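You operate a simulated robot arm through the tools that you are given. There is no shell and no other tool.

You run a simulated two-armed robot. Do the job below in one go: nothing can be reset, and whatever is moved stays where it is left.

Task
Zero the watt meter, set it to volts and switch the bench supply's output on at 10 V.
Fine: meter switched on; zero it and set the volts dial while the output is off.

The check looks at the end state, three seconds after you hand in, the way a careful person would. Anything else that was tipped, shoved, dropped, spilled or broken makes it a failure.

Robot
Two 7-joint arms with fingered hands on one trunk that stands fixed in place. Base frame: the origin is at the foot of the trunk, x ahead of it, y to its left, z up; the work surface is at about z = 0.72. Units: m, degrees, N and s.
The left shoulder is at [0.094, 0.181, 1.071], the right one opposite. With the tool pointing down near the work surface each hand reaches from about 0.1 to 0.86 m from the base axis, measured 20 degrees to its own side. Payload 3.8 kg a hand.
Tool frame (each hand has its own): the origin (TCP) lies between the finger pads and is the grasp point; the fingertips stand 0.03 m ahead of it; z points along the fingers, y is the line along which they close. The gripper opens to 0.104 m; its body begins 0.035 m behind the TCP. The gripper is a hand of 4 fingers: y runs from the thumb to the fingers, the wrist lies at [-0.017, -0.104, -0.178] in the tool frame.
Orientation is that of the tool frame in the base frame, as a unit quaternion [x, y, z, w]. With the fingers straight down and the wrist toward the robot, the tool's x, y and z point along [0, 1, 0], [1, 0, 0] and [0, 0, -1] of the base frame.

Tools
- The arms move only by the tool nudge_tool. It takes "left_deltas", "right_deltas" or both (then of equal length, played together; a hand with none holds still); each is a list of rows, each an object of numbers (a shift or turn left out is 0): "dx", "dy", "dz": the shift along the base's x, y, z in cm; "wx", "wy", "wz": the turn, a rotation vector about the base's x, y, z in rad. In form: [{"dx": .., "dy": .., "dz": .., "wx": .., "wy": .., "wz": ..}, ...]. A call has 1 to 20 rows; each row is the pose to reach, as a shift and turn from the pose commanded when the call began. Rows are played at 5 a second. More than 0.05 m and 8.6 degrees between two rows, and nothing of the call is played. Where a pose cannot be reached the arm comes as near as it can. A force on the tool above 40 N (or 10 N above the force at the start of the call, whichever is more), or a blocked arm, ends the call early, and 0.2 s more pass. In this call time passes only in rows, and 0.2 s behind the last. The reply holds the time, the measured pose of the TCP, the force on the tool along the base axes, the opening and the grip force, in the units named above and with some noise, with the torque about the TCP (base axes, N m) and any sound that the robot's microphone picked up, and new pictures: "pictures" is both (left out), scene, wrist or none (wrist: the cameras of the hands that moved).
- Cameras (640 x 400 px; columns grow to the right, rows downward): "scene" is now at [0.1821, -0.072, 1.2528]; the picture's right is [-0.71, -0.70, 0.00], its down [-0.35, 0.35, -0.87] and it looks along [0.61, -0.62, -0.49] (base axes); focal length 314 px, centre (320, 200). "left" rides on the left gripper at [-0.066, -0.09, -0.126] in its tool frame; the picture's right is [-0.78, -0.30, 0.56], its down [0.57, -0.70, 0.42] and it looks along [0.27, 0.65, 0.71] (tool axes); focal length 275 px, centre (320, 200). "right" rides on the right gripper at [0.066, -0.09, -0.126] in its tool frame; the picture's right is [-0.78, 0.30, -0.56], its down [-0.57, -0.70, 0.42] and it looks along [-0.27, 0.65, 0.71] (tool axes); focal length 275 px, centre (320, 200). There is no depth. A picture from a camera that has moved, and an enlarged one, comes with that camera's place and axes in the base frame and with its lens. The place of the scene camera against the robot may be out by one fixed shift of up to 0.025 m in any direction.
- lift_body(by): moves the trunk up (or, below 0, down) by that many m; the arms and the scene camera ride with it, the base frame stays. It gives what a move gives, with no picture.
- curl_fingers(index, middle, ring, thumb_bend, thumb_turn, hand): sets how far each is bent, from 0 (flat) to 1 (curled in); at 0.3 the hand is open as for a grip, at 0.7 the pads meet at the TCP. One left out holds its place. A second passes; each finger stops where it meets its share of the squeeze, and holds until it gets a number again. It is the only way to open and close the hand. It gives what a move gives, with no picture; readings hold the bend of each and the force on the fingers (four entries, about 0 where the hand has none), thumb and palm. thumb_turn goes from beside the hand (0) to across from the fingers (1), as for a grip.
- head_to(pan, tilt): turns the head with the scene camera to pan (to the left, within 86 degrees either way) and tilt (down, from -29 to 69), counted from straight ahead of the robot (the tilt from the chest, where the trunk bows). It gives what a move gives, and a new picture of the scene camera.
- enlarge(camera, box): a new picture of the part [left, top, right, bottom] of that camera's present view, enlarged. No time passes.
- close_job(): hands the job in; it is judged then, once.

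Nothing tells you positions but the pictures and the camera data. Unless the task says otherwise, let go and move clear before handing in.

The tools are called after "Request:" by a JSON object that holds its "name" and its "arguments". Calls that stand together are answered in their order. nudge_tool: Moves the arms, as the interface text tells. Its arguments: {"type":"object","properties":{"left_deltas":{"type":"array","items":{"type":"object","properties":{"dx":{"type":"number"},"dy":{"type":"number"},"dz":{"type":"number"},"wx":{"type":"number"},"wy":{"type":"number"},"wz":{"type":"number"}}}},"right_deltas":{"type":"array","items":{"type":"object","properties":{"dx":{"type":"number"},"dy":{"type":"number"},"dz":{"type":"number"},"wx":{"type":"number"},"wy":{"type":"number"},"wz":{"type":"number"}}}},"pictures":{"type":"string","enum":["both","scene","wrist","none"]}},"required":[]} The other tools are called the same way: lift_body (by) moves the trunk up or down; curl_fingers (index, middle, ring, thumb_bend, thumb_turn, hand) moves the fingers one by one; head_to (pan, tilt) turns the head that bears the scene camera; enlarge (camera, box) takes an enlarged picture of a part of a camera's view; close_job () hands the job in.

At the start:

```text
t: 0.0
left_ee_pos: [0.4884, -0.0922, 1.063]
left_ee_rot: [0.707, 0.707, 0.0, 0.0]
left_force: [0.4, -0.6, 0.3]
left_torque: [0.0, -0.02, 0.0]
left_width: 0.1036
left_gripper_force: 0.1
left_shape: jaw
left_bend: [0.3, 0.3, 0.3, 0.3, 0.97]
left_finger forces: [0.0, 0.1, 0.1, 0.0, 0.0, 0.0]
right_ee_pos: [0.3912, -0.4394, 1.1052]
right_ee_rot: [0.707, 0.707, 0.0, 0.0]
right_force: [0.2, -0.1, 0.1]
right_torque: [0.01, 0.01, 0.0]
right_width: 0.1036
right_gripper_force: 0.0
right_shape: jaw
right_bend: [0.3, 0.3, 0.3, 0.3, 0.97]
right_finger forces: [0.1, 0.0, 0.0, 0.0, 0.0, 0.1]
trunk travel left (down, up): [-0.225, 0.531]
head pan, tilt (commanded): [-45.3, 29.7]
```

scene: 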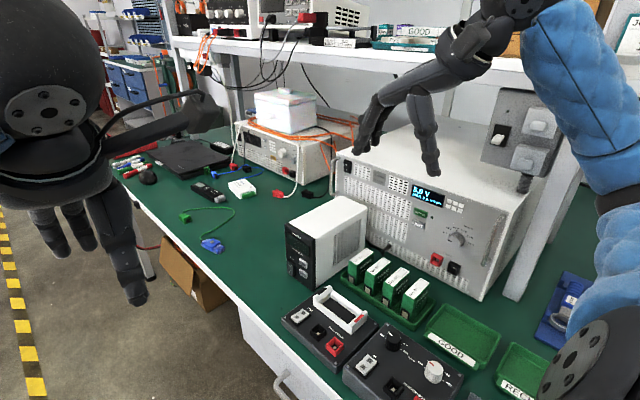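
right: 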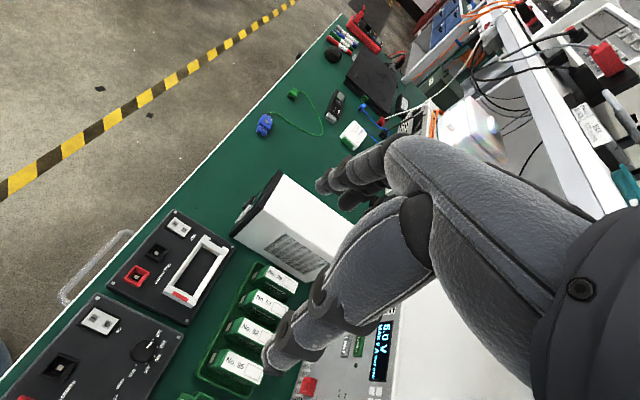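
left: 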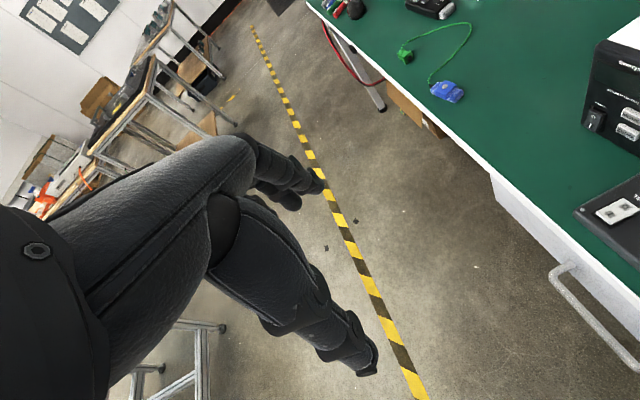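

The scene shows a bench running along the robot's right side, with a bench supply (blue display reading 5.0 V), a small black-and-white box and several dark panel units in front. I'll enlarge those areas first to find the watt meter and its controls.

Request:
{"name": "enlarge", "arguments": {"camera": "scene", "box": [270, 190, 400, 310]}}

Request:
{"name": "enlarge", "arguments": {"camera": "scene", "box": [340, 150, 500, 290]}}

Request:
{"name": "enlarge", "arguments": {"camera": "scene", "box": [270, 280, 480, 400]}}

Request:
{"name": "enlarge", "arguments": {"camera": "scene", "box": [220, 70, 350, 200]}}

Request:
{"name": "enlarge", "arguments": {"camera": "scene", "box": [470, 80, 570, 200]}}

```text
3.33 times, centred on (335, 250) of scene
camera zoom: at [0.1821, -0.072, 1.2528], right [-0.71, -0.7, 0.0], down [-0.35, 0.35, -0.87], along [0.61, -0.62, -0.49], focal length 1046 px, centre (270, 33)
```

zoom: 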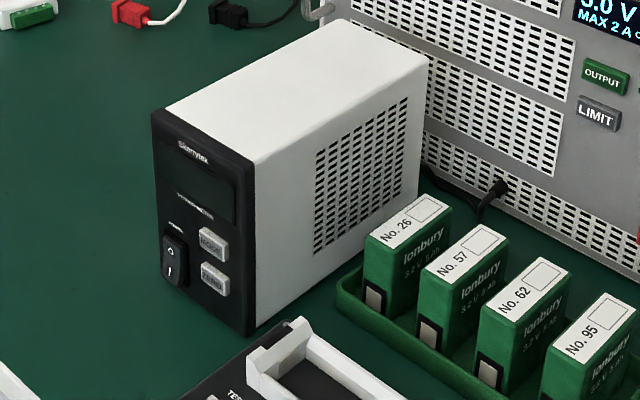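

```text
2.86 times, centred on (420, 220) of scene
camera zoom: at [0.1821, -0.072, 1.2528], right [-0.71, -0.7, 0.0], down [-0.35, 0.35, -0.87], along [0.61, -0.62, -0.49], focal length 896 px, centre (34, 143)
```

zoom: 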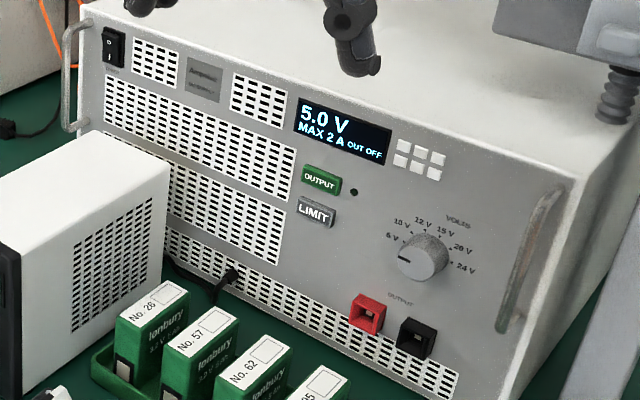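

```text
3.05 times, centred on (375, 340) of scene
camera zoom: at [0.1821, -0.072, 1.2528], right [-0.71, -0.7, 0.0], down [-0.35, 0.35, -0.87], along [0.61, -0.62, -0.49], focal length 956 px, centre (152, -227)
```

zoom: 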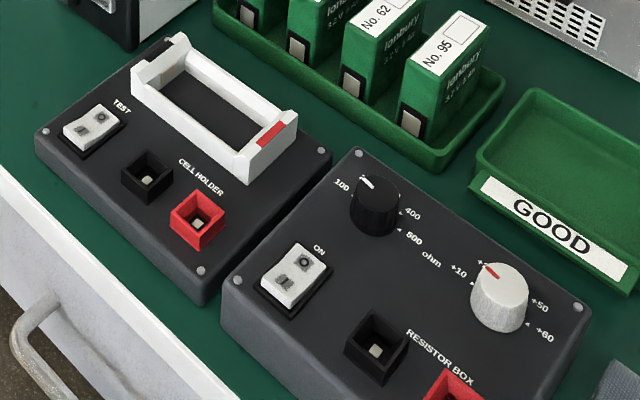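

```text
3.08 times, centred on (285, 135) of scene
camera zoom: at [0.1821, -0.072, 1.2528], right [-0.71, -0.7, 0.0], down [-0.35, 0.35, -0.87], along [0.61, -0.62, -0.49], focal length 965 px, centre (428, 400)
```

zoom: 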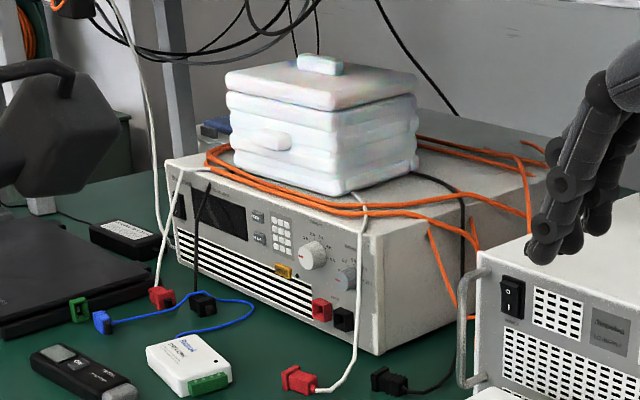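

```text
3.33 times, centred on (520, 140) of scene
camera zoom: at [0.1821, -0.072, 1.2528], right [-0.71, -0.7, 0.0], down [-0.35, 0.35, -0.87], along [0.61, -0.62, -0.49], focal length 1046 px, centre (-347, 400)
```

zoom: 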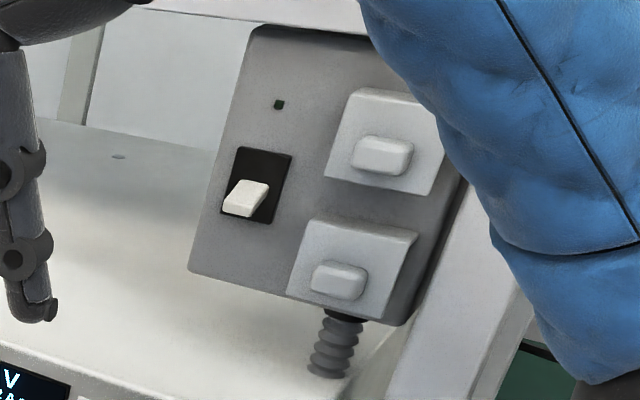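

The small black-fronted box, with a rocker and two buttons, looks like the meter, at about x 0.56–0.65, y −0.43. The bench supply front is at about y −0.66 behind it. I'll read the labels more closely before moving.

Request:
{"name": "enlarge", "arguments": {"camera": "scene", "box": [280, 215, 330, 295]}}

Request:
{"name": "enlarge", "arguments": {"camera": "scene", "box": [435, 215, 485, 260]}}

Request:
{"name": "enlarge", "arguments": {"camera": "scene", "box": [400, 180, 460, 230]}}

Request:
{"name": "enlarge", "arguments": {"camera": "scene", "box": [230, 120, 340, 190]}}

Request:
{"name": "enlarge", "arguments": {"camera": "scene", "box": [100, 130, 260, 260]}}

```text
5.00 times, centred on (305, 255) of scene
camera zoom: at [0.1821, -0.072, 1.2528], right [-0.71, -0.7, 0.0], down [-0.35, 0.35, -0.87], along [0.61, -0.62, -0.49], focal length 1569 px, centre (395, -75)
```

zoom: 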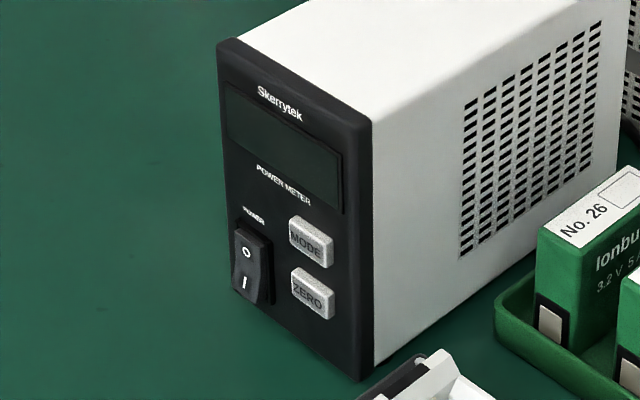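

```text
8.89 times, centred on (460, 238) of scene
camera zoom: at [0.1821, -0.072, 1.2528], right [-0.71, -0.7, 0.0], down [-0.35, 0.35, -0.87], along [0.61, -0.62, -0.49], focal length 2789 px, centre (-924, -133)
```

zoom: 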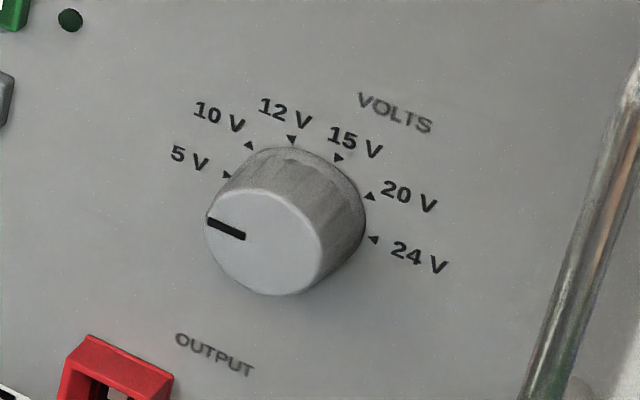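

```text
8.00 times, centred on (430, 205) of scene
camera zoom: at [0.1821, -0.072, 1.2528], right [-0.71, -0.7, 0.0], down [-0.35, 0.35, -0.87], along [0.61, -0.62, -0.49], focal length 2510 px, centre (-560, 160)
```

zoom: 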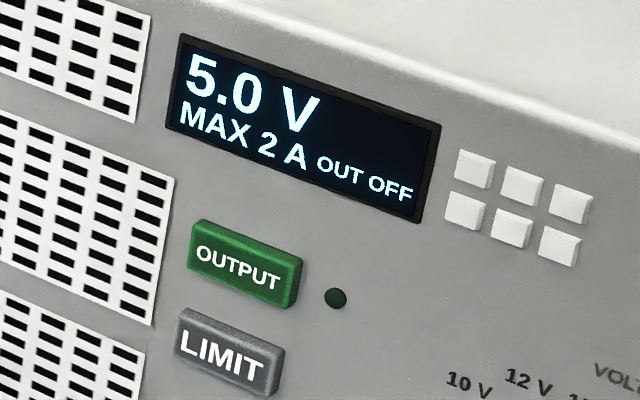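

```text
5.71 times, centred on (285, 155) of scene
camera zoom: at [0.1821, -0.072, 1.2528], right [-0.71, -0.7, 0.0], down [-0.35, 0.35, -0.87], along [0.61, -0.62, -0.49], focal length 1793 px, centre (520, 457)
```

zoom: 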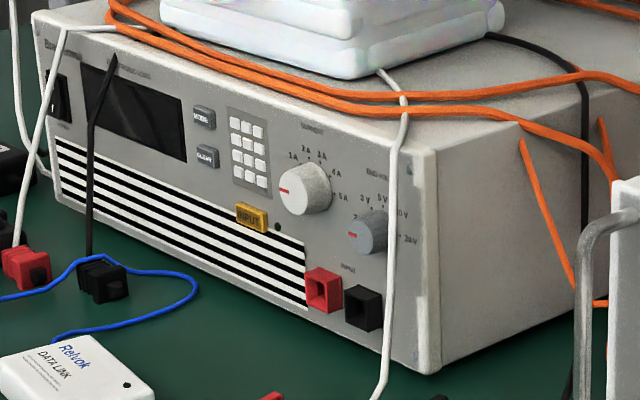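

```text
3.08 times, centred on (180, 195) of scene
camera zoom: at [0.1821, -0.072, 1.2528], right [-0.71, -0.7, 0.0], down [-0.35, 0.35, -0.87], along [0.61, -0.62, -0.49], focal length 965 px, centre (751, 215)
```

zoom: 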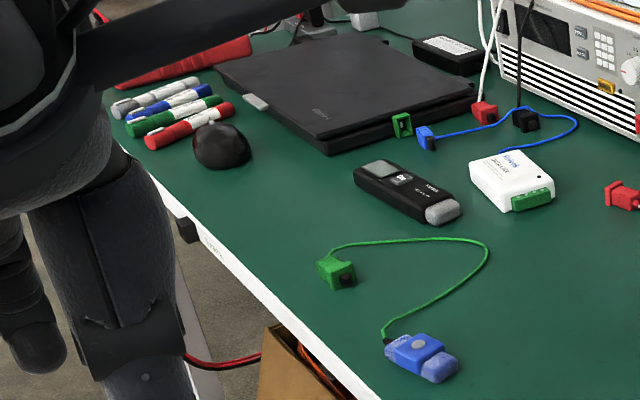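

The box is a POWER METER with a POWER rocker (I at the bottom), MODE and ZERO. The supply dial is at 5 V and its output is off. Next I'll turn the head for a wider look at the surroundings and obstacles.

Request:
{"name": "head_to", "arguments": {"pan": -80, "tilt": 35}}

Request:
{"name": "head_to", "arguments": {"pan": -52, "tilt": 42}}

```text
t: 1.0
left_ee_pos: [0.488, -0.0935, 1.0635]
left_ee_rot: [0.707, 0.707, 0.0, 0.0]
left_force: [-0.5, -0.5, 0.4]
left_torque: [-0.01, 0.0, 0.02]
left_width: 0.1036
left_gripper_force: 0.0
left_shape: jaw
left_bend: [0.3, 0.3, 0.3, 0.3, 0.97]
left_finger forces: [0.0, 0.0, 0.1, 0.1, 0.0, 0.1]
right_ee_pos: [0.3903, -0.4395, 1.1044]
right_ee_rot: [0.707, 0.708, 0.0, 0.0]
right_force: [0.2, -0.4, 0.3]
right_torque: [-0.02, 0.03, 0.02]
right_width: 0.1037
right_gripper_force: 0.0
right_shape: jaw
right_bend: [0.3, 0.3, 0.3, 0.3, 0.97]
right_finger forces: [0.0, 0.1, 0.0, 0.0, 0.0, 0.0]
trunk travel left (down, up): [-0.225, 0.531]
head pan, tilt (commanded): [-80.0, 35.0]
camera scene: at [0.1337, -0.0944, 1.2445], right [-0.98, -0.17, 0.0], down [-0.1, 0.56, -0.82], along [0.14, -0.81, -0.57], focal length 314 px, centre (320, 200)
```

scene: 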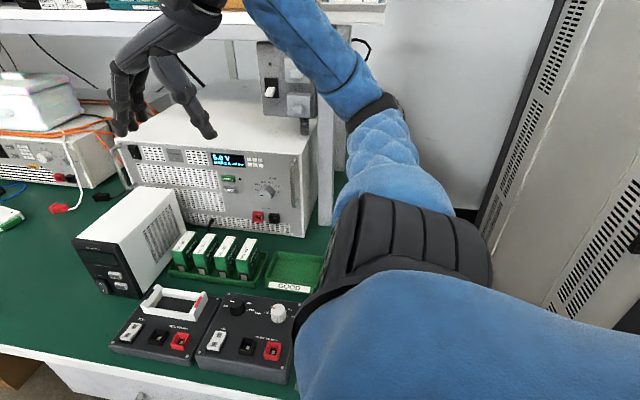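

```text
t: 1.9
left_ee_pos: [0.4879, -0.0931, 1.0621]
left_ee_rot: [0.707, 0.707, 0.0, 0.0]
left_force: [0.4, -0.2, -0.2]
left_torque: [-0.02, -0.02, 0.0]
left_width: 0.1034
left_gripper_force: 0.0
left_shape: jaw
left_bend: [0.3, 0.3, 0.3, 0.3, 0.97]
left_finger forces: [0.0, 0.0, 0.0, 0.0, 0.0, 0.0]
right_ee_pos: [0.39, -0.4408, 1.1046]
right_ee_rot: [0.707, 0.707, 0.0, 0.0]
right_force: [0.0, 0.8, 0.3]
right_torque: [0.03, -0.01, 0.0]
right_width: 0.1037
right_gripper_force: 0.1
right_shape: jaw
right_bend: [0.3, 0.3, 0.3, 0.3, 0.97]
right_finger forces: [0.0, 0.1, 0.0, 0.1, 0.0, 0.1]
trunk travel left (down, up): [-0.225, 0.531]
head pan, tilt (commanded): [-52.0, 42.0]
camera scene: at [0.1697, -0.0736, 1.234], right [-0.79, -0.61, 0.0], down [-0.41, 0.53, -0.74], along [0.46, -0.59, -0.67], focal length 314 px, centre (320, 200)
```

scene: 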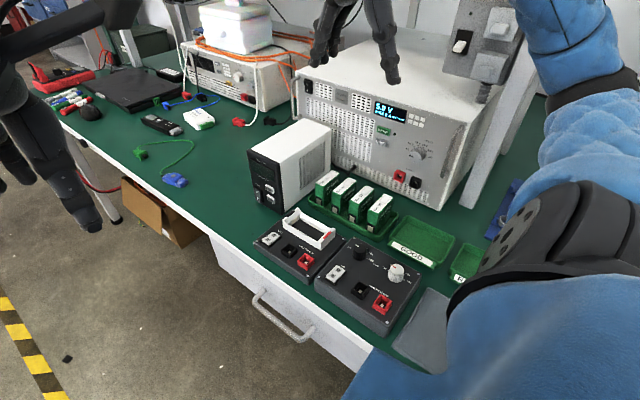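

The layout is clear. I'll use the left hand with its index finger as a poker for the meter, so I'm shaping that hand now.

Request:
{"name": "curl_fingers", "arguments": {"hand": "left", "index": 0.3, "middle": 1.0, "ring": 1.0, "thumb_bend": 0.6, "thumb_turn": 0.97}}

Request:
{"name": "head_to", "arguments": {"pan": -20, "tilt": 30}}

Request:
{"name": "enlarge", "arguments": {"camera": "left", "box": [0, 0, 640, 400]}}

```text
t: 2.9
left_ee_pos: [0.4884, -0.0932, 1.0634]
left_ee_rot: [0.706, 0.708, 0.0, 0.001]
left_force: [-0.2, -0.7, -0.6]
left_torque: [0.0, 0.04, -0.01]
left_width: 0.0665
left_gripper_force: 0.0
left_shape: fingers
left_bend: [0.3, 1.0, 1.0, 0.6, 0.98]
left_finger forces: [0.0, 0.0, 0.1, 0.0, 0.0, 0.1]
right_ee_pos: [0.3897, -0.4408, 1.1055]
right_ee_rot: [0.707, 0.707, 0.0, 0.0]
right_force: [-0.5, -0.7, 0.3]
right_torque: [0.0, 0.0, 0.03]
right_width: 0.1036
right_gripper_force: 0.0
right_shape: jaw
right_bend: [0.3, 0.3, 0.3, 0.3, 0.97]
right_finger forces: [0.0, 0.0, 0.0, 0.1, 0.0, 0.1]
trunk travel left (down, up): [-0.225, 0.531]
head pan, tilt (commanded): [-52.0, 42.0]
```

```text
t: 3.9
left_ee_pos: [0.4876, -0.0918, 1.0628]
left_ee_rot: [0.708, 0.707, 0.0, 0.0]
left_force: [-0.2, -0.5, -0.1]
left_torque: [0.0, 0.02, 0.0]
left_width: 0.0668
left_gripper_force: 0.0
left_shape: fingers
left_bend: [0.3, 1.0, 1.0, 0.6, 0.98]
left_finger forces: [0.0, 0.1, 0.0, 0.1, 0.0, 0.0]
right_ee_pos: [0.3902, -0.4393, 1.1059]
right_ee_rot: [0.707, 0.708, -0.001, 0.0]
right_force: [0.4, 0.7, 0.0]
right_torque: [-0.02, -0.04, -0.02]
right_width: 0.1037
right_gripper_force: 0.1
right_shape: jaw
right_bend: [0.3, 0.3, 0.3, 0.3, 0.97]
right_finger forces: [0.0, 0.1, 0.0, 0.1, 0.0, 0.0]
trunk travel left (down, up): [-0.225, 0.531]
head pan, tilt (commanded): [-20.0, 30.0]
camera scene: at [0.2033, -0.0387, 1.2522], right [-0.34, -0.94, 0.0], down [-0.47, 0.17, -0.87], along [0.81, -0.3, -0.5], focal length 314 px, centre (320, 200)
```

scene: 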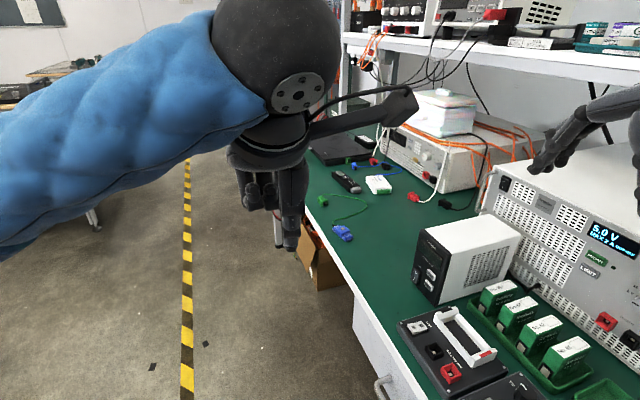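

```text
1.00 times, centred on (320, 200) of left (not enlarged: the box is as wide or as high as the picture)
camera zoom: at [0.3984, -0.1593, 1.1871], right [-0.3, -0.78, -0.56], down [-0.7, 0.57, -0.42], along [0.65, 0.27, -0.71], focal length 275 px, centre (320, 200)
```

zoom: 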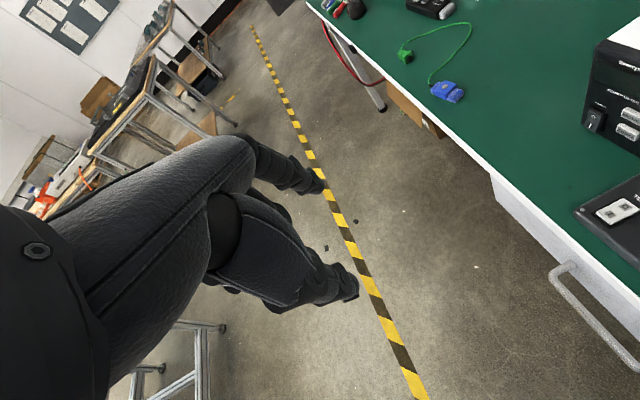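

Right-hand index, with the hand tilted 45°, suits the low meter buttons better, since it keeps the other fingers above the table. I'll shape the right hand, tilt it in free space, and turn the left hand so its camera watches the meter.

Request:
{"name": "curl_fingers", "arguments": {"hand": "right", "index": 0.4, "middle": 1.0, "ring": 1.0, "thumb_bend": 0.2, "thumb_turn": 0.0}}

Request:
{"name": "curl_fingers", "arguments": {"hand": "left", "index": 0.3, "middle": 0.3, "ring": 0.3, "thumb_bend": 0.3}}

Request:
{"name": "nudge_tool", "arguments": {"right_deltas": [{"dx": 2, "dy": 2, "dz": 0, "wx": -0.13}, {"dx": 4, "dy": 4, "wx": -0.26}, {"dx": 6, "dy": 6, "wx": -0.39}, {"dx": 8, "dy": 8, "wx": -0.52}, {"dx": 10, "dy": 10, "wx": -0.65}, {"dx": 12, "dy": 10, "wx": -0.785}], "left_deltas": [{"dy": 2, "wz": -0.14}, {"dy": 4, "wz": -0.28}, {"dy": 6, "wz": -0.42}, {"dy": 8, "wz": -0.56}, {"dy": 8, "wz": -0.7}, {"dy": 8, "wz": -0.84}], "pictures": "both"}}

```text
t: 4.9
left_ee_pos: [0.4883, -0.0928, 1.0622]
left_ee_rot: [0.707, 0.707, -0.001, 0.0]
left_force: [-0.2, -0.7, -0.7]
left_torque: [0.01, -0.01, 0.01]
left_width: 0.0667
left_gripper_force: 0.0
left_shape: fingers
left_bend: [0.3, 1.0, 1.0, 0.6, 0.98]
left_finger forces: [0.0, 0.1, 0.0, 0.1, 0.1, 0.0]
right_ee_pos: [0.3891, -0.4398, 1.1048]
right_ee_rot: [0.707, 0.707, 0.0, 0.001]
right_force: [-0.1, 0.3, 0.0]
right_torque: [-0.05, -0.02, 0.03]
right_width: 0.1416
right_gripper_force: 0.0
right_shape: fingers
right_bend: [0.4, 1.0, 1.0, 0.2, 0.0]
right_finger forces: [0.1, 0.1, 0.0, 0.0, 0.0, 0.1]
trunk travel left (down, up): [-0.225, 0.531]
head pan, tilt (commanded): [-20.0, 30.0]
```

```text
t: 5.9
left_ee_pos: [0.4875, -0.093, 1.0632]
left_ee_rot: [0.707, 0.707, 0.0, -0.001]
left_force: [-0.3, 0.2, 1.3]
left_torque: [-0.02, 0.02, 0.03]
left_width: 0.1041
left_gripper_force: 0.0
left_shape: fingers
left_bend: [0.3, 0.3, 0.3, 0.3, 0.94]
left_finger forces: [0.0, 0.0, 0.0, 0.1, 0.0, 0.0]
right_ee_pos: [0.3891, -0.4402, 1.1052]
right_ee_rot: [0.707, 0.707, 0.0, 0.0]
right_force: [-0.7, 0.2, 0.3]
right_torque: [0.01, 0.0, 0.02]
right_width: 0.1416
right_gripper_force: 0.1
right_shape: fingers
right_bend: [0.4, 1.0, 1.0, 0.2, 0.0]
right_finger forces: [0.0, 0.0, 0.0, 0.1, 0.1, 0.0]
trunk travel left (down, up): [-0.225, 0.531]
head pan, tilt (commanded): [-20.0, 30.0]
```

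```text
t: 7.3
left_ee_pos: [0.489, -0.0125, 1.0616]
left_ee_rot: [0.934, 0.357, 0.0, -0.001]
left_force: [-0.2, 0.1, -0.4]
left_torque: [0.0, 0.02, -0.01]
left_width: 0.1046
left_gripper_force: 0.1
left_shape: fingers
left_bend: [0.3, 0.3, 0.3, 0.3, 0.94]
left_finger forces: [0.0, 0.0, 0.0, 0.0, 0.0, 0.1]
right_ee_pos: [0.5118, -0.3398, 1.1029]
right_ee_rot: [0.653, 0.654, -0.271, 0.27]
right_force: [0.4, -0.9, 0.1]
right_torque: [-0.01, 0.0, 0.0]
right_width: 0.1414
right_gripper_force: 0.0
right_shape: fingers
right_bend: [0.4, 1.0, 1.0, 0.2, 0.0]
right_finger forces: [0.1, 0.0, 0.1, 0.0, 0.0, 0.0]
trunk travel left (down, up): [-0.225, 0.531]
head pan, tilt (commanded): [-20.0, 30.0]
camera scene: at [0.2043, -0.0387, 1.252], right [-0.34, -0.94, 0.0], down [-0.47, 0.17, -0.87], along [0.81, -0.3, -0.5], focal length 314 px, centre (320, 200)
camera right: at [0.4219, -0.2023, 1.1453], right [0.3, -0.15, 0.94], down [-0.7, -0.7, 0.11], along [0.65, -0.69, -0.32], focal length 275 px, centre (320, 200)
camera left: at [0.3802, 0.0099, 1.1866], right [-0.78, -0.3, -0.56], down [-0.04, 0.9, -0.42], along [0.63, -0.31, -0.71], focal length 275 px, centre (320, 200)
```

scene: 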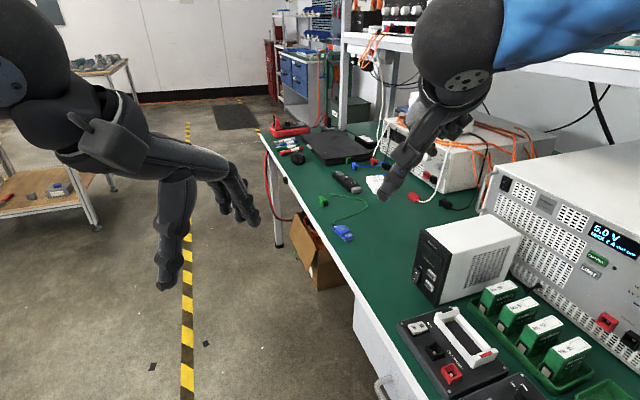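
right: 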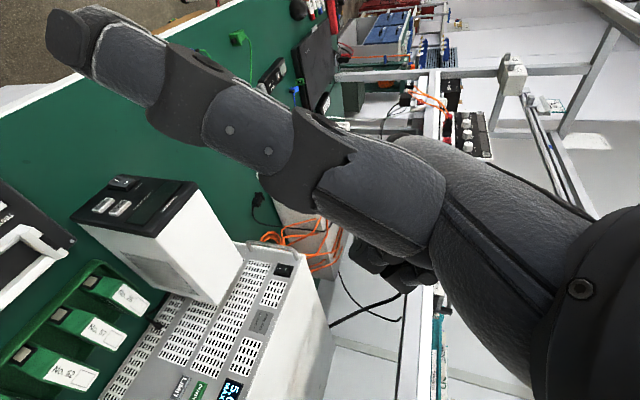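
left: 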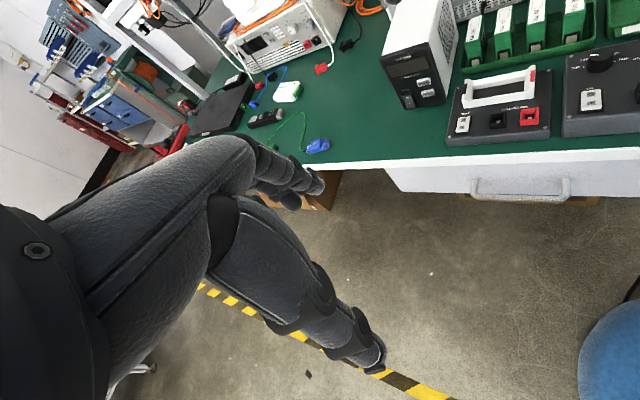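

I'm checking the shape of the right hand, because the extended digit I see may be the thumb rather than the index.

Request:
{"name": "enlarge", "arguments": {"camera": "scene", "box": [360, 50, 510, 210]}}

Request:
{"name": "enlarge", "arguments": {"camera": "left", "box": [370, 20, 470, 120]}}

```text
2.50 times, centred on (435, 130) of scene
camera zoom: at [0.2043, -0.0387, 1.252], right [-0.34, -0.94, 0.0], down [-0.47, 0.17, -0.87], along [0.81, -0.3, -0.5], focal length 784 px, centre (32, 375)
```

zoom: 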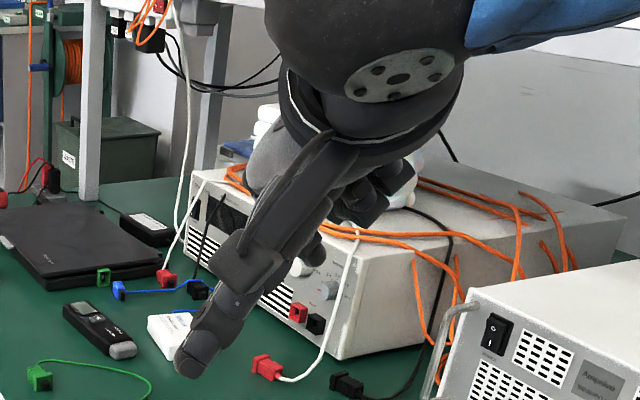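

```text
4.00 times, centred on (420, 70) of left
camera zoom: at [0.3802, 0.0099, 1.1866], right [-0.78, -0.3, -0.56], down [-0.04, 0.9, -0.42], along [0.63, -0.31, -0.71], focal length 1101 px, centre (-80, 720)
```

zoom: 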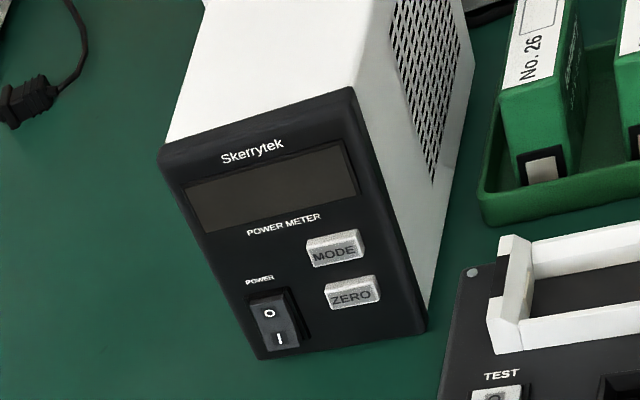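

The thumb is the digit sticking out, so I'll fold it across the palm to leave only the index extended. The left camera gives good meter fixes: rocker I at about (0.617, −0.417, 0.740), ZERO at (0.572, −0.415, 0.760), MODE at (0.572, −0.415, 0.790).

Request:
{"name": "curl_fingers", "arguments": {"hand": "right", "index": 0.35, "thumb_bend": 0.9, "thumb_turn": 1.0}}

Request:
{"name": "enlarge", "arguments": {"camera": "scene", "box": [360, 50, 510, 210]}}

Request:
{"name": "enlarge", "arguments": {"camera": "right", "box": [0, 0, 640, 400]}}

```text
t: 8.3
left_ee_pos: [0.489, -0.013, 1.0624]
left_ee_rot: [0.934, 0.357, 0.0, -0.001]
left_force: [-0.3, 0.4, -0.5]
left_torque: [-0.02, 0.02, 0.01]
left_width: 0.1042
left_gripper_force: 0.1
left_shape: fingers
left_bend: [0.3, 0.3, 0.3, 0.3, 0.94]
left_finger forces: [0.1, 0.0, 0.1, 0.0, 0.0, 0.1]
right_ee_pos: [0.511, -0.3384, 1.1046]
right_ee_rot: [0.653, 0.653, -0.271, 0.27]
right_force: [0.4, -0.3, -0.4]
right_torque: [-0.02, 0.01, -0.01]
right_width: 0.0207
right_gripper_force: 0.0
right_shape: fingers
right_bend: [0.35, 1.0, 1.0, 0.9, 1.0]
right_finger forces: [0.0, 0.0, 0.0, 0.0, 0.0, 0.0]
trunk travel left (down, up): [-0.225, 0.531]
head pan, tilt (commanded): [-20.0, 30.0]
```

```text
2.50 times, centred on (435, 130) of scene
camera zoom: at [0.2033, -0.0385, 1.2523], right [-0.34, -0.94, 0.0], down [-0.47, 0.17, -0.87], along [0.81, -0.3, -0.5], focal length 784 px, centre (32, 375)
```

zoom: 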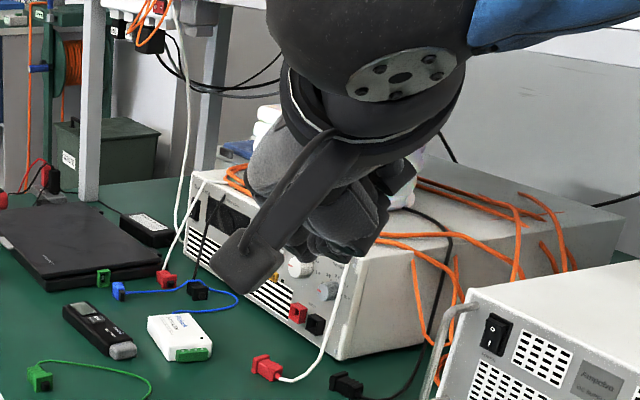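

```text
1.00 times, centred on (320, 200) of right (not enlarged: the box is as wide or as high as the picture)
camera zoom: at [0.4206, -0.2025, 1.1462], right [0.3, -0.15, 0.94], down [-0.7, -0.7, 0.1], along [0.65, -0.69, -0.32], focal length 275 px, centre (320, 200)
```

zoom: 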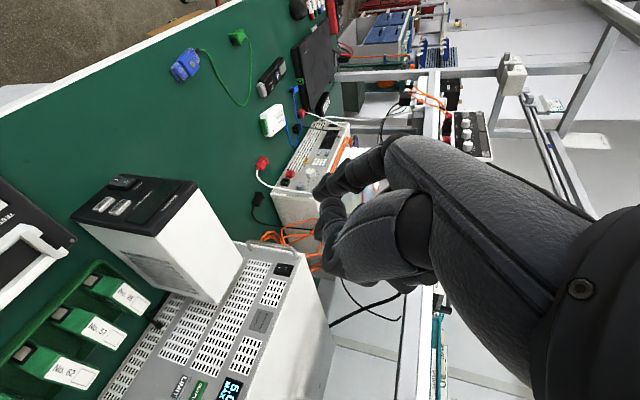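

The index now points with the others folded. I'll lower the right hand to a waypoint in front of and above the meter, so the left camera can locate the index fingertip.

Request:
{"name": "nudge_tool", "arguments": {"right_deltas": [{"dx": 0, "dy": 2, "dz": -3}, {"dx": 0, "dy": 4, "dz": -7}, {"dx": 0, "dy": 6, "dz": -11}, {"dx": 1, "dy": 6, "dz": -15}, {"dx": 2, "dy": 6, "dz": -19}], "pictures": "both"}}

Request:
{"name": "enlarge", "arguments": {"camera": "left", "box": [360, 0, 520, 120]}}

```text
t: 9.5
left_ee_pos: [0.4889, -0.0132, 1.0626]
left_ee_rot: [0.934, 0.357, 0.0, 0.0]
left_force: [-0.4, -0.3, 0.2]
left_torque: [-0.01, 0.03, 0.01]
left_width: 0.1045
left_gripper_force: 0.1
left_shape: fingers
left_bend: [0.3, 0.3, 0.3, 0.3, 0.94]
left_finger forces: [0.0, 0.1, 0.1, 0.0, 0.1, 0.1]
right_ee_pos: [0.5312, -0.2791, 0.9135]
right_ee_rot: [0.654, 0.653, -0.271, 0.271]
right_force: [-0.2, -0.1, -0.3]
right_torque: [-0.01, 0.01, 0.03]
right_width: 0.0208
right_gripper_force: 0.1
right_shape: fingers
right_bend: [0.35, 1.0, 1.0, 0.9, 1.0]
right_finger forces: [0.0, 0.0, 0.0, 0.0, 0.0, 0.0]
trunk travel left (down, up): [-0.225, 0.531]
head pan, tilt (commanded): [-20.0, 30.0]
camera scene: at [0.2041, -0.0388, 1.2521], right [-0.34, -0.94, 0.0], down [-0.47, 0.17, -0.87], along [0.81, -0.3, -0.5], focal length 314 px, centre (320, 200)
camera right: at [0.4404, -0.1426, 0.9545], right [0.3, -0.16, 0.94], down [-0.7, -0.7, 0.1], along [0.65, -0.69, -0.32], focal length 275 px, centre (320, 200)
```

scene: 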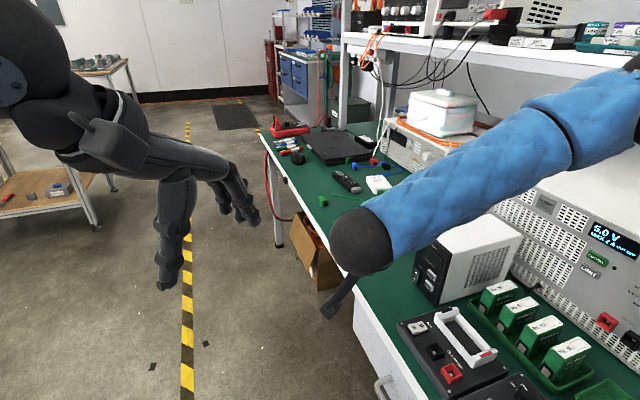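
right: 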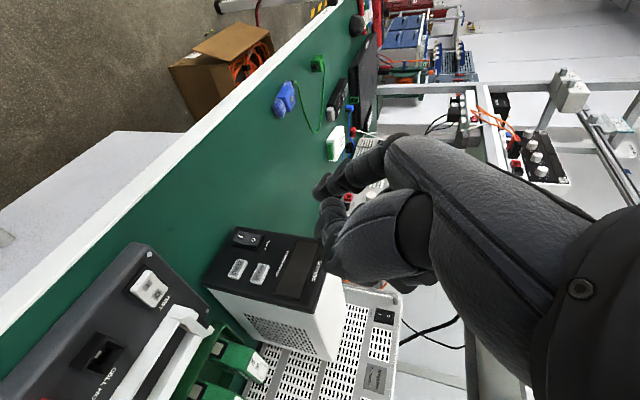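

```text
3.33 times, centred on (440, 60) of left
camera zoom: at [0.38, 0.0094, 1.1869], right [-0.78, -0.3, -0.56], down [-0.04, 0.9, -0.42], along [0.63, -0.31, -0.71], focal length 918 px, centre (-80, 667)
```

zoom: 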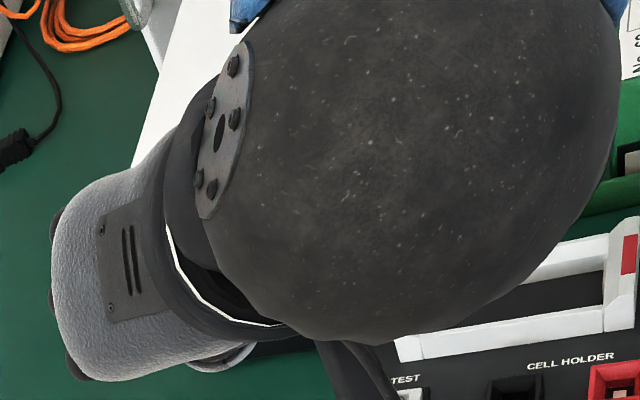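

The left camera sees only the back of the right hand from there. I'll swing the left hand round to the +x side, to look at the meter face and the index fingertip from the other side.

Request:
{"name": "nudge_tool", "arguments": {"left_deltas": [{"dx": 4, "wz": -0.13}, {"dx": 8, "wz": -0.26}, {"dx": 12, "wz": -0.39}, {"dx": 16, "wz": -0.52}, {"dx": 20, "wz": -0.65}, {"dx": 22, "dy": -2, "dz": -2, "wz": -0.78}, {"dx": 22, "dy": -4, "dz": -4, "wz": -0.91}, {"dx": 22, "dy": -6, "dz": -6, "wz": -1.04}, {"dx": 22, "dy": -8, "dz": -8, "wz": -1.17}, {"dx": 22, "dy": -10, "dz": -10, "wz": -1.3}], "pictures": "both"}}

```text
t: 11.7
left_ee_pos: [0.6024, -0.0603, 0.9108]
left_ee_rot: [0.96, -0.281, 0.0, 0.0]
left_force: [0.7, -0.5, 0.5]
left_torque: [0.0, 0.03, 0.0]
left_width: 0.1048
left_gripper_force: 0.1
left_shape: fingers
left_bend: [0.3, 0.3, 0.3, 0.3, 0.94]
left_finger forces: [0.0, 0.1, 0.1, 0.1, 0.1, 0.1]
left hand out of reach, approached as far as the arm can: row 5, 6, 7, 8, 9, 10
right_ee_pos: [0.5303, -0.2793, 0.9132]
right_ee_rot: [0.653, 0.653, -0.272, 0.27]
right_force: [0.8, -0.1, -0.9]
right_torque: [0.0, 0.0, -0.04]
right_width: 0.021
right_gripper_force: 0.0
right_shape: fingers
right_bend: [0.35, 1.0, 1.0, 0.9, 1.0]
right_finger forces: [0.0, 0.0, 0.0, 0.1, 0.0, 0.0]
trunk travel left (down, up): [-0.225, 0.531]
head pan, tilt (commanded): [-20.0, 30.0]
camera scene: at [0.2044, -0.0394, 1.252], right [-0.34, -0.94, 0.0], down [-0.47, 0.17, -0.87], along [0.81, -0.3, -0.5], focal length 314 px, centre (320, 200)
camera left: at [0.5949, 0.0514, 1.0352], right [-0.49, 0.67, -0.56], down [0.86, 0.28, -0.43], along [-0.13, -0.69, -0.71], focal length 275 px, centre (320, 200)
```

scene: 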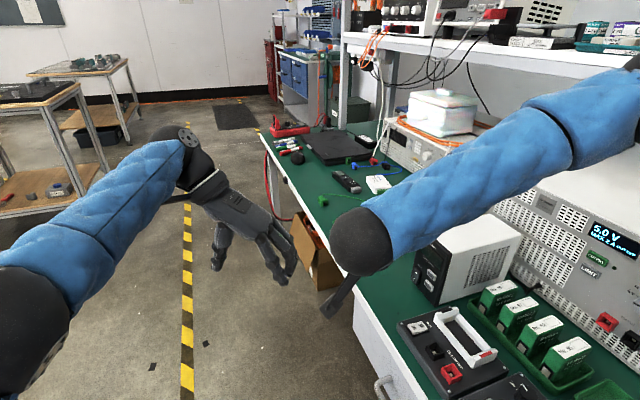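
left: 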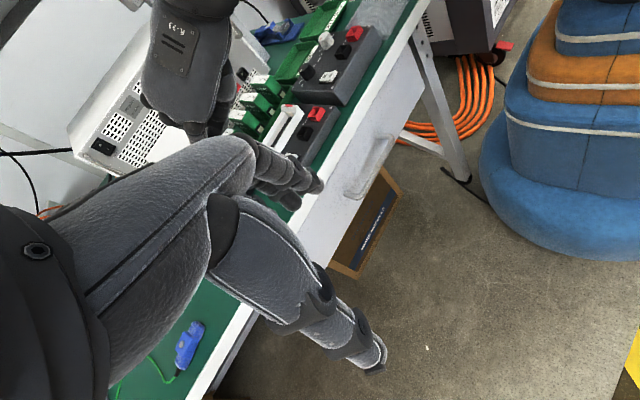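

The left hand reached its limit, and its fingers hide the meter. I'll turn it back about 40° so the meter shows above the fingers.

Request:
{"name": "nudge_tool", "arguments": {"left_deltas": [{"dx": -1, "dy": 1, "wz": 0.12}, {"dx": -2, "dy": 2, "wz": 0.24}, {"dx": -3, "dy": 3, "wz": 0.36}, {"dx": -4, "dy": 4, "wz": 0.48}, {"dx": -5, "dy": 4, "wz": 0.6}, {"dx": -6, "dy": 4, "wz": 0.7}], "pictures": "wrist"}}

```text
t: 13.1
left_ee_pos: [0.5388, -0.017, 0.9103]
left_ee_rot: [0.998, 0.067, -0.001, 0.001]
left_force: [0.1, 0.0, -0.4]
left_torque: [-0.03, 0.01, -0.02]
left_width: 0.1046
left_gripper_force: 0.2
left_shape: fingers
left_bend: [0.3, 0.3, 0.3, 0.3, 0.94]
left_finger forces: [0.1, 0.0, 0.1, 0.1, 0.0, 0.0]
right_ee_pos: [0.5302, -0.2791, 0.9145]
right_ee_rot: [0.654, 0.653, -0.271, 0.27]
right_force: [-0.4, -0.3, -1.2]
right_torque: [0.02, -0.01, 0.01]
right_width: 0.0212
right_gripper_force: 0.0
right_shape: fingers
right_bend: [0.35, 1.0, 1.0, 0.9, 1.0]
right_finger forces: [0.0, 0.0, 0.1, 0.1, 0.1, 0.0]
trunk travel left (down, up): [-0.225, 0.531]
head pan, tilt (commanded): [-20.0, 30.0]
camera left: at [0.4602, 0.0636, 1.0354], right [-0.81, 0.19, -0.56], down [0.47, 0.77, -0.42], along [0.35, -0.61, -0.71], focal length 275 px, centre (320, 200)
```

left: 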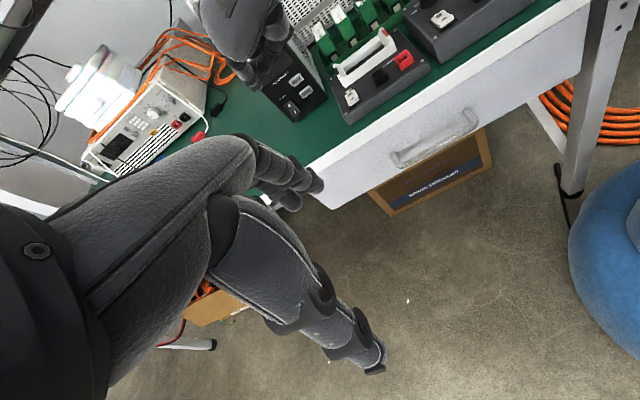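

Now the left camera shows the meter face with the right hand beside it. I'll enlarge to find the index fingertip.

Request:
{"name": "enlarge", "arguments": {"camera": "left", "box": [190, 0, 370, 130]}}

```text
3.08 times, centred on (280, 65) of left
camera zoom: at [0.4602, 0.0636, 1.0354], right [-0.81, 0.19, -0.56], down [0.47, 0.77, -0.42], along [0.35, -0.61, -0.71], focal length 847 px, centre (443, 615)
```

zoom: 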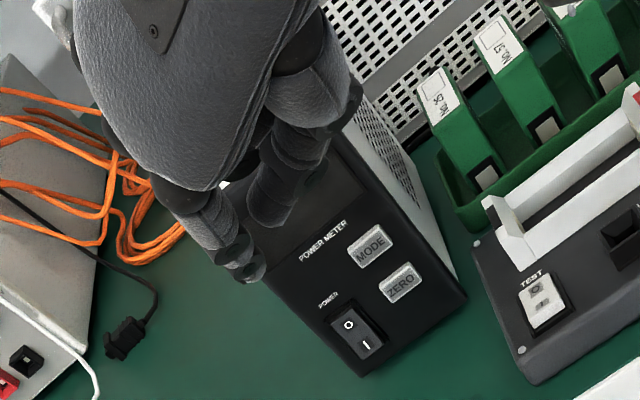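

The fingertip is located: index tip ≈ TCP + (0.055, −0.006, −0.029). The folded thumb would reach the panel first in this pose, though. I'll re-pose the right hand to point along −y, palm down and tilted 30°, with the thumb beside the hand, after backing the left hand off.

Request:
{"name": "nudge_tool", "arguments": {"left_deltas": [{"dy": 3, "dz": 2}, {"dy": 6, "dz": 4}, {"dy": 9, "dz": 6}, {"dy": 12, "dz": 8}, {"dy": 15, "dz": 10}], "pictures": "none"}}

Request:
{"name": "curl_fingers", "arguments": {"hand": "right", "index": 0.2, "thumb_bend": 0.4, "thumb_turn": 0.0}}

Request:
{"name": "nudge_tool", "arguments": {"right_deltas": [{"dx": 1, "dz": 1, "wx": 0.0171, "wy": -0.0799, "wz": -0.1041}, {"dx": 2, "dz": 2, "wx": 0.0343, "wy": -0.1598, "wz": -0.2082}, {"dx": 3, "dz": 2, "wx": 0.0514, "wy": -0.2396, "wz": -0.3123}, {"dx": 4, "dz": 2, "wx": 0.0685, "wy": -0.3195, "wz": -0.4163}, {"dx": 5, "dz": 2, "wx": 0.0856, "wy": -0.3994, "wz": -0.5204}, {"dx": 5, "dz": 2, "wx": 0.1028, "wy": -0.4793, "wz": -0.6245}, {"dx": 5, "dz": 2, "wx": 0.1199, "wy": -0.5591, "wz": -0.7286}, {"dx": 5, "dz": 2, "wx": 0.137, "wy": -0.639, "wz": -0.8327}, {"dx": 5, "dz": 2, "wx": 0.1541, "wy": -0.7189, "wz": -0.9368}, {"dx": 5, "dz": 2, "wx": 0.1713, "wy": -0.7988, "wz": -1.0408}, {"dx": 5, "dz": 2, "wx": 0.1884, "wy": -0.8786, "wz": -1.1449}, {"dx": 5, "dz": 2, "wx": 0.2055, "wy": -0.9585, "wz": -1.249}], "pictures": "both"}}

```text
t: 14.3
left_ee_pos: [0.5373, 0.1316, 1.0118]
left_ee_rot: [0.998, 0.065, 0.0, -0.001]
left_force: [0.5, 0.0, -0.2]
left_torque: [-0.01, -0.01, 0.03]
left_width: 0.105
left_gripper_force: 0.1
left_shape: fingers
left_bend: [0.3, 0.3, 0.3, 0.3, 0.94]
left_finger forces: [0.0, 0.1, 0.0, 0.0, 0.0, 0.1]
right_ee_pos: [0.5298, -0.2791, 0.9143]
right_ee_rot: [0.653, 0.653, -0.272, 0.27]
right_force: [0.1, -0.3, 0.8]
right_torque: [0.03, 0.01, 0.0]
right_width: 0.0211
right_gripper_force: 0.1
right_shape: fingers
right_bend: [0.35, 1.0, 1.0, 0.9, 1.0]
right_finger forces: [0.1, 0.0, 0.0, 0.0, 0.0, 0.0]
trunk travel left (down, up): [-0.225, 0.531]
head pan, tilt (commanded): [-20.0, 30.0]
```

```text
t: 15.3
left_ee_pos: [0.539, 0.1323, 1.0112]
left_ee_rot: [0.998, 0.066, -0.001, 0.0]
left_force: [0.7, -0.8, -0.2]
left_torque: [0.01, -0.01, 0.0]
left_width: 0.105
left_gripper_force: 0.0
left_shape: fingers
left_bend: [0.3, 0.3, 0.3, 0.3, 0.94]
left_finger forces: [0.0, 0.1, 0.0, 0.0, 0.0, 0.0]
right_ee_pos: [0.5302, -0.2792, 0.9141]
right_ee_rot: [0.654, 0.652, -0.271, 0.27]
right_force: [-0.1, -0.5, -0.2]
right_torque: [-0.01, -0.03, 0.0]
right_width: 0.1322
right_gripper_force: 0.1
right_shape: fingers
right_bend: [0.2, 1.0, 1.0, 0.4, 0.0]
right_finger forces: [0.1, 0.0, 0.1, 0.1, 0.0, 0.0]
trunk travel left (down, up): [-0.225, 0.531]
head pan, tilt (commanded): [-20.0, 30.0]
```

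```text
t: 17.9
left_ee_pos: [0.5384, 0.1319, 1.0123]
left_ee_rot: [0.998, 0.065, 0.001, 0.0]
left_force: [-0.5, 0.5, -1.0]
left_torque: [-0.01, 0.01, 0.0]
left_width: 0.1051
left_gripper_force: 0.1
left_shape: fingers
left_bend: [0.3, 0.3, 0.3, 0.3, 0.94]
left_finger forces: [0.0, 0.1, 0.1, 0.0, 0.0, 0.1]
right_ee_pos: [0.5471, -0.3929, 0.9277]
right_ee_rot: [0.968, 0.002, 0.004, 0.251]
right_force: [0.2, 0.3, 0.1]
right_torque: [0.01, 0.02, 0.0]
right_width: 0.1324
right_gripper_force: 0.1
right_shape: fingers
right_bend: [0.2, 1.0, 1.0, 0.4, 0.0]
right_finger forces: [0.0, 0.0, 0.1, 0.0, 0.1, 0.0]
right hand out of reach, approached as far as the arm can: row 4, 5, 6, 7, 8, 9, 10, 11, 12
trunk travel left (down, up): [-0.225, 0.531]
head pan, tilt (commanded): [-20.0, 30.0]
camera scene: at [0.2034, -0.0385, 1.2523], right [-0.34, -0.94, 0.0], down [-0.47, 0.17, -0.87], along [0.81, -0.3, -0.5], focal length 314 px, centre (320, 200)
camera right: at [0.6116, -0.2516, 0.9928], right [-0.78, 0.01, 0.63], down [-0.57, 0.4, -0.72], along [-0.26, -0.92, -0.31], focal length 275 px, centre (320, 200)
```

scene: 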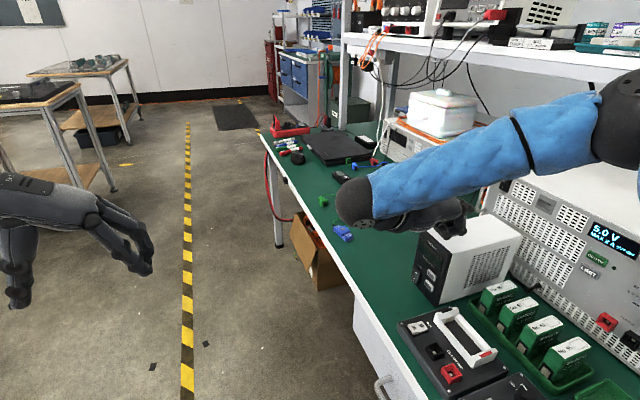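
right: 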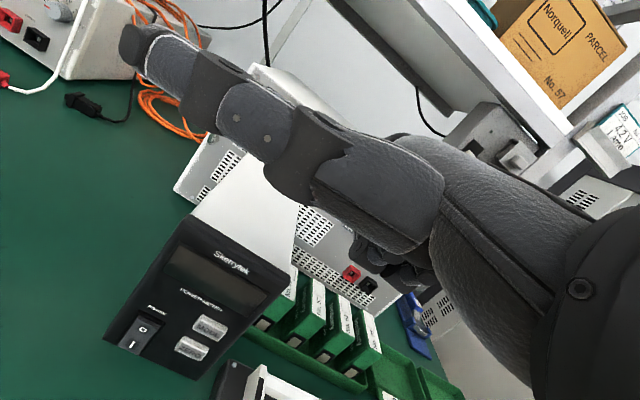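

The arm couldn't hold that pose at this spot: it kept the orientation but slid toward −y, and it is clear above the meter. I'll go to an intermediate pose, yaw −30° and tilt 45°, with the index a bit more bent so it reaches lowest.

Request:
{"name": "curl_fingers", "arguments": {"hand": "right", "index": 0.5}}

Request:
{"name": "nudge_tool", "arguments": {"right_deltas": [{"dy": 1, "dz": 1, "wx": -0.0297, "wy": 0.0799, "wz": 0.1041}, {"dy": 2, "dz": 1, "wx": -0.0593, "wy": 0.1598, "wz": 0.2083}, {"dy": 3, "dz": 1, "wx": -0.089, "wy": 0.2396, "wz": 0.3124}, {"dy": 4, "dz": 1, "wx": -0.1187, "wy": 0.3195, "wz": 0.4165}, {"dy": 5, "dz": 0, "wx": -0.1483, "wy": 0.3994, "wz": 0.5206}, {"dy": 5.5, "dz": -1, "wx": -0.178, "wy": 0.4793, "wz": 0.6248}, {"dx": 1, "dy": 5.5, "dz": -2, "wx": -0.2076, "wy": 0.5591, "wz": 0.7289}, {"dx": 1, "dy": 5.5, "dz": -3, "wx": -0.2373, "wy": 0.639, "wz": 0.833}], "pictures": "both"}}

```text
t: 18.9
left_ee_pos: [0.5391, 0.1317, 1.0106]
left_ee_rot: [0.998, 0.065, -0.001, 0.0]
left_force: [0.2, -1.1, -0.5]
left_torque: [-0.01, -0.02, -0.02]
left_width: 0.1049
left_gripper_force: 0.1
left_shape: fingers
left_bend: [0.3, 0.3, 0.3, 0.3, 0.94]
left_finger forces: [0.0, 0.0, 0.0, 0.0, 0.0, 0.0]
right_ee_pos: [0.5474, -0.3928, 0.9274]
right_ee_rot: [0.968, 0.005, 0.003, 0.251]
right_force: [-0.8, 0.5, 0.9]
right_torque: [-0.02, -0.03, 0.04]
right_width: 0.1219
right_gripper_force: 0.1
right_shape: fingers
right_bend: [0.5, 1.0, 1.0, 0.4, 0.0]
right_finger forces: [0.1, 0.0, 0.0, 0.0, 0.0, 0.0]
trunk travel left (down, up): [-0.225, 0.531]
head pan, tilt (commanded): [-20.0, 30.0]
```

```text
t: 20.7
left_ee_pos: [0.5388, 0.1304, 1.0111]
left_ee_rot: [0.998, 0.066, 0.0, 0.0]
left_force: [0.6, -0.7, -0.1]
left_torque: [0.02, 0.01, -0.01]
left_width: 0.105
left_gripper_force: 0.2
left_shape: fingers
left_bend: [0.3, 0.3, 0.3, 0.3, 0.94]
left_finger forces: [0.1, 0.1, 0.1, 0.1, 0.0, 0.0]
right_ee_pos: [0.5561, -0.3394, 0.8946]
right_ee_rot: [0.799, 0.463, -0.193, 0.332]
right_force: [1.0, 0.8, -0.2]
right_torque: [-0.01, -0.02, 0.01]
right_width: 0.122
right_gripper_force: 0.1
right_shape: fingers
right_bend: [0.5, 1.0, 1.0, 0.4, 0.0]
right_finger forces: [0.1, 0.0, 0.0, 0.0, 0.0, 0.1]
right hand out of reach, approached as far as the arm can: row 1, 2, 3, 4, 5
trunk travel left (down, up): [-0.225, 0.531]
head pan, tilt (commanded): [-20.0, 30.0]
camera scene: at [0.2033, -0.0385, 1.2523], right [-0.34, -0.94, 0.0], down [-0.47, 0.17, -0.87], along [0.81, -0.3, -0.5], focal length 314 px, centre (320, 200)
camera right: at [0.5117, -0.1769, 0.911], right [-0.13, -0.19, 0.97], down [-0.89, -0.4, -0.2], along [0.43, -0.9, -0.11], focal length 275 px, centre (320, 200)
```

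scene: 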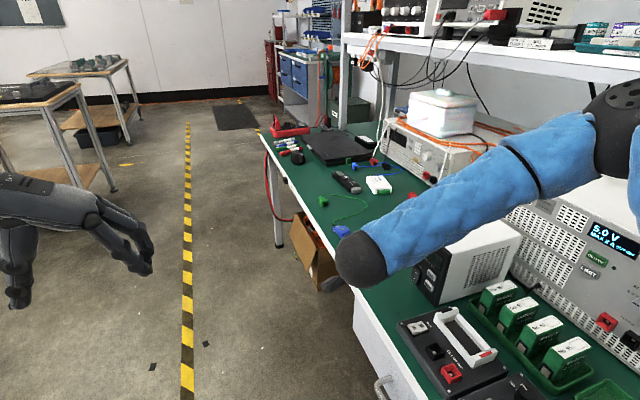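
right: 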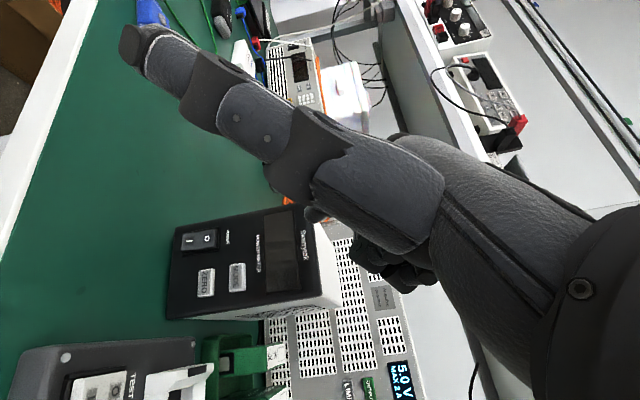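

The pose is reached in front of the meter. I'll check it from the left camera.

Request:
{"name": "enlarge", "arguments": {"camera": "left", "box": [160, 0, 420, 160]}}

Request:
{"name": "enlarge", "arguments": {"camera": "right", "box": [150, 150, 390, 340]}}

```text
2.46 times, centred on (290, 80) of left
camera zoom: at [0.4606, 0.2115, 1.136], right [-0.81, 0.19, -0.56], down [0.48, 0.77, -0.42], along [0.35, -0.61, -0.71], focal length 678 px, centre (394, 495)
```

zoom: 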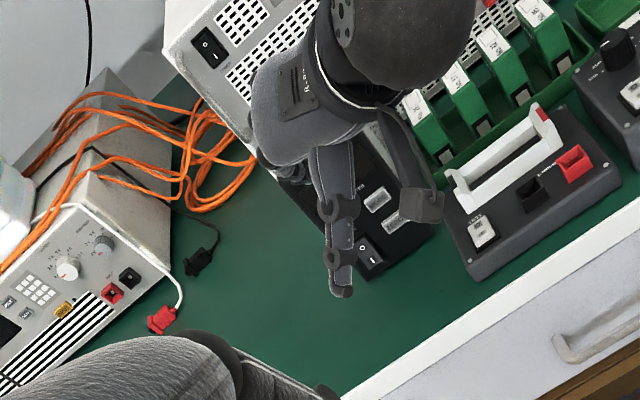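

```text
2.11 times, centred on (270, 245) of right
camera zoom: at [0.5117, -0.1769, 0.911], right [-0.13, -0.19, 0.97], down [-0.89, -0.4, -0.2], along [0.43, -0.9, -0.11], focal length 580 px, centre (425, 105)
```

zoom: 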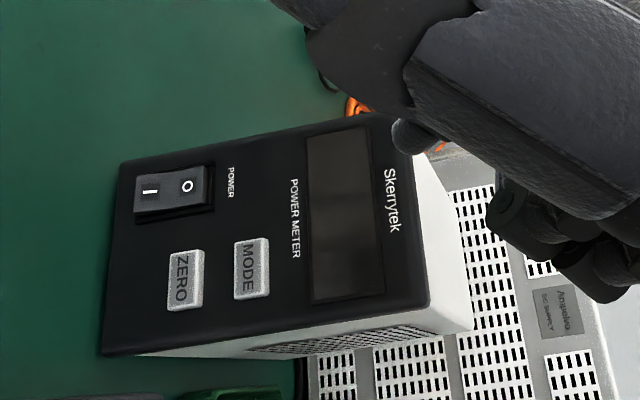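

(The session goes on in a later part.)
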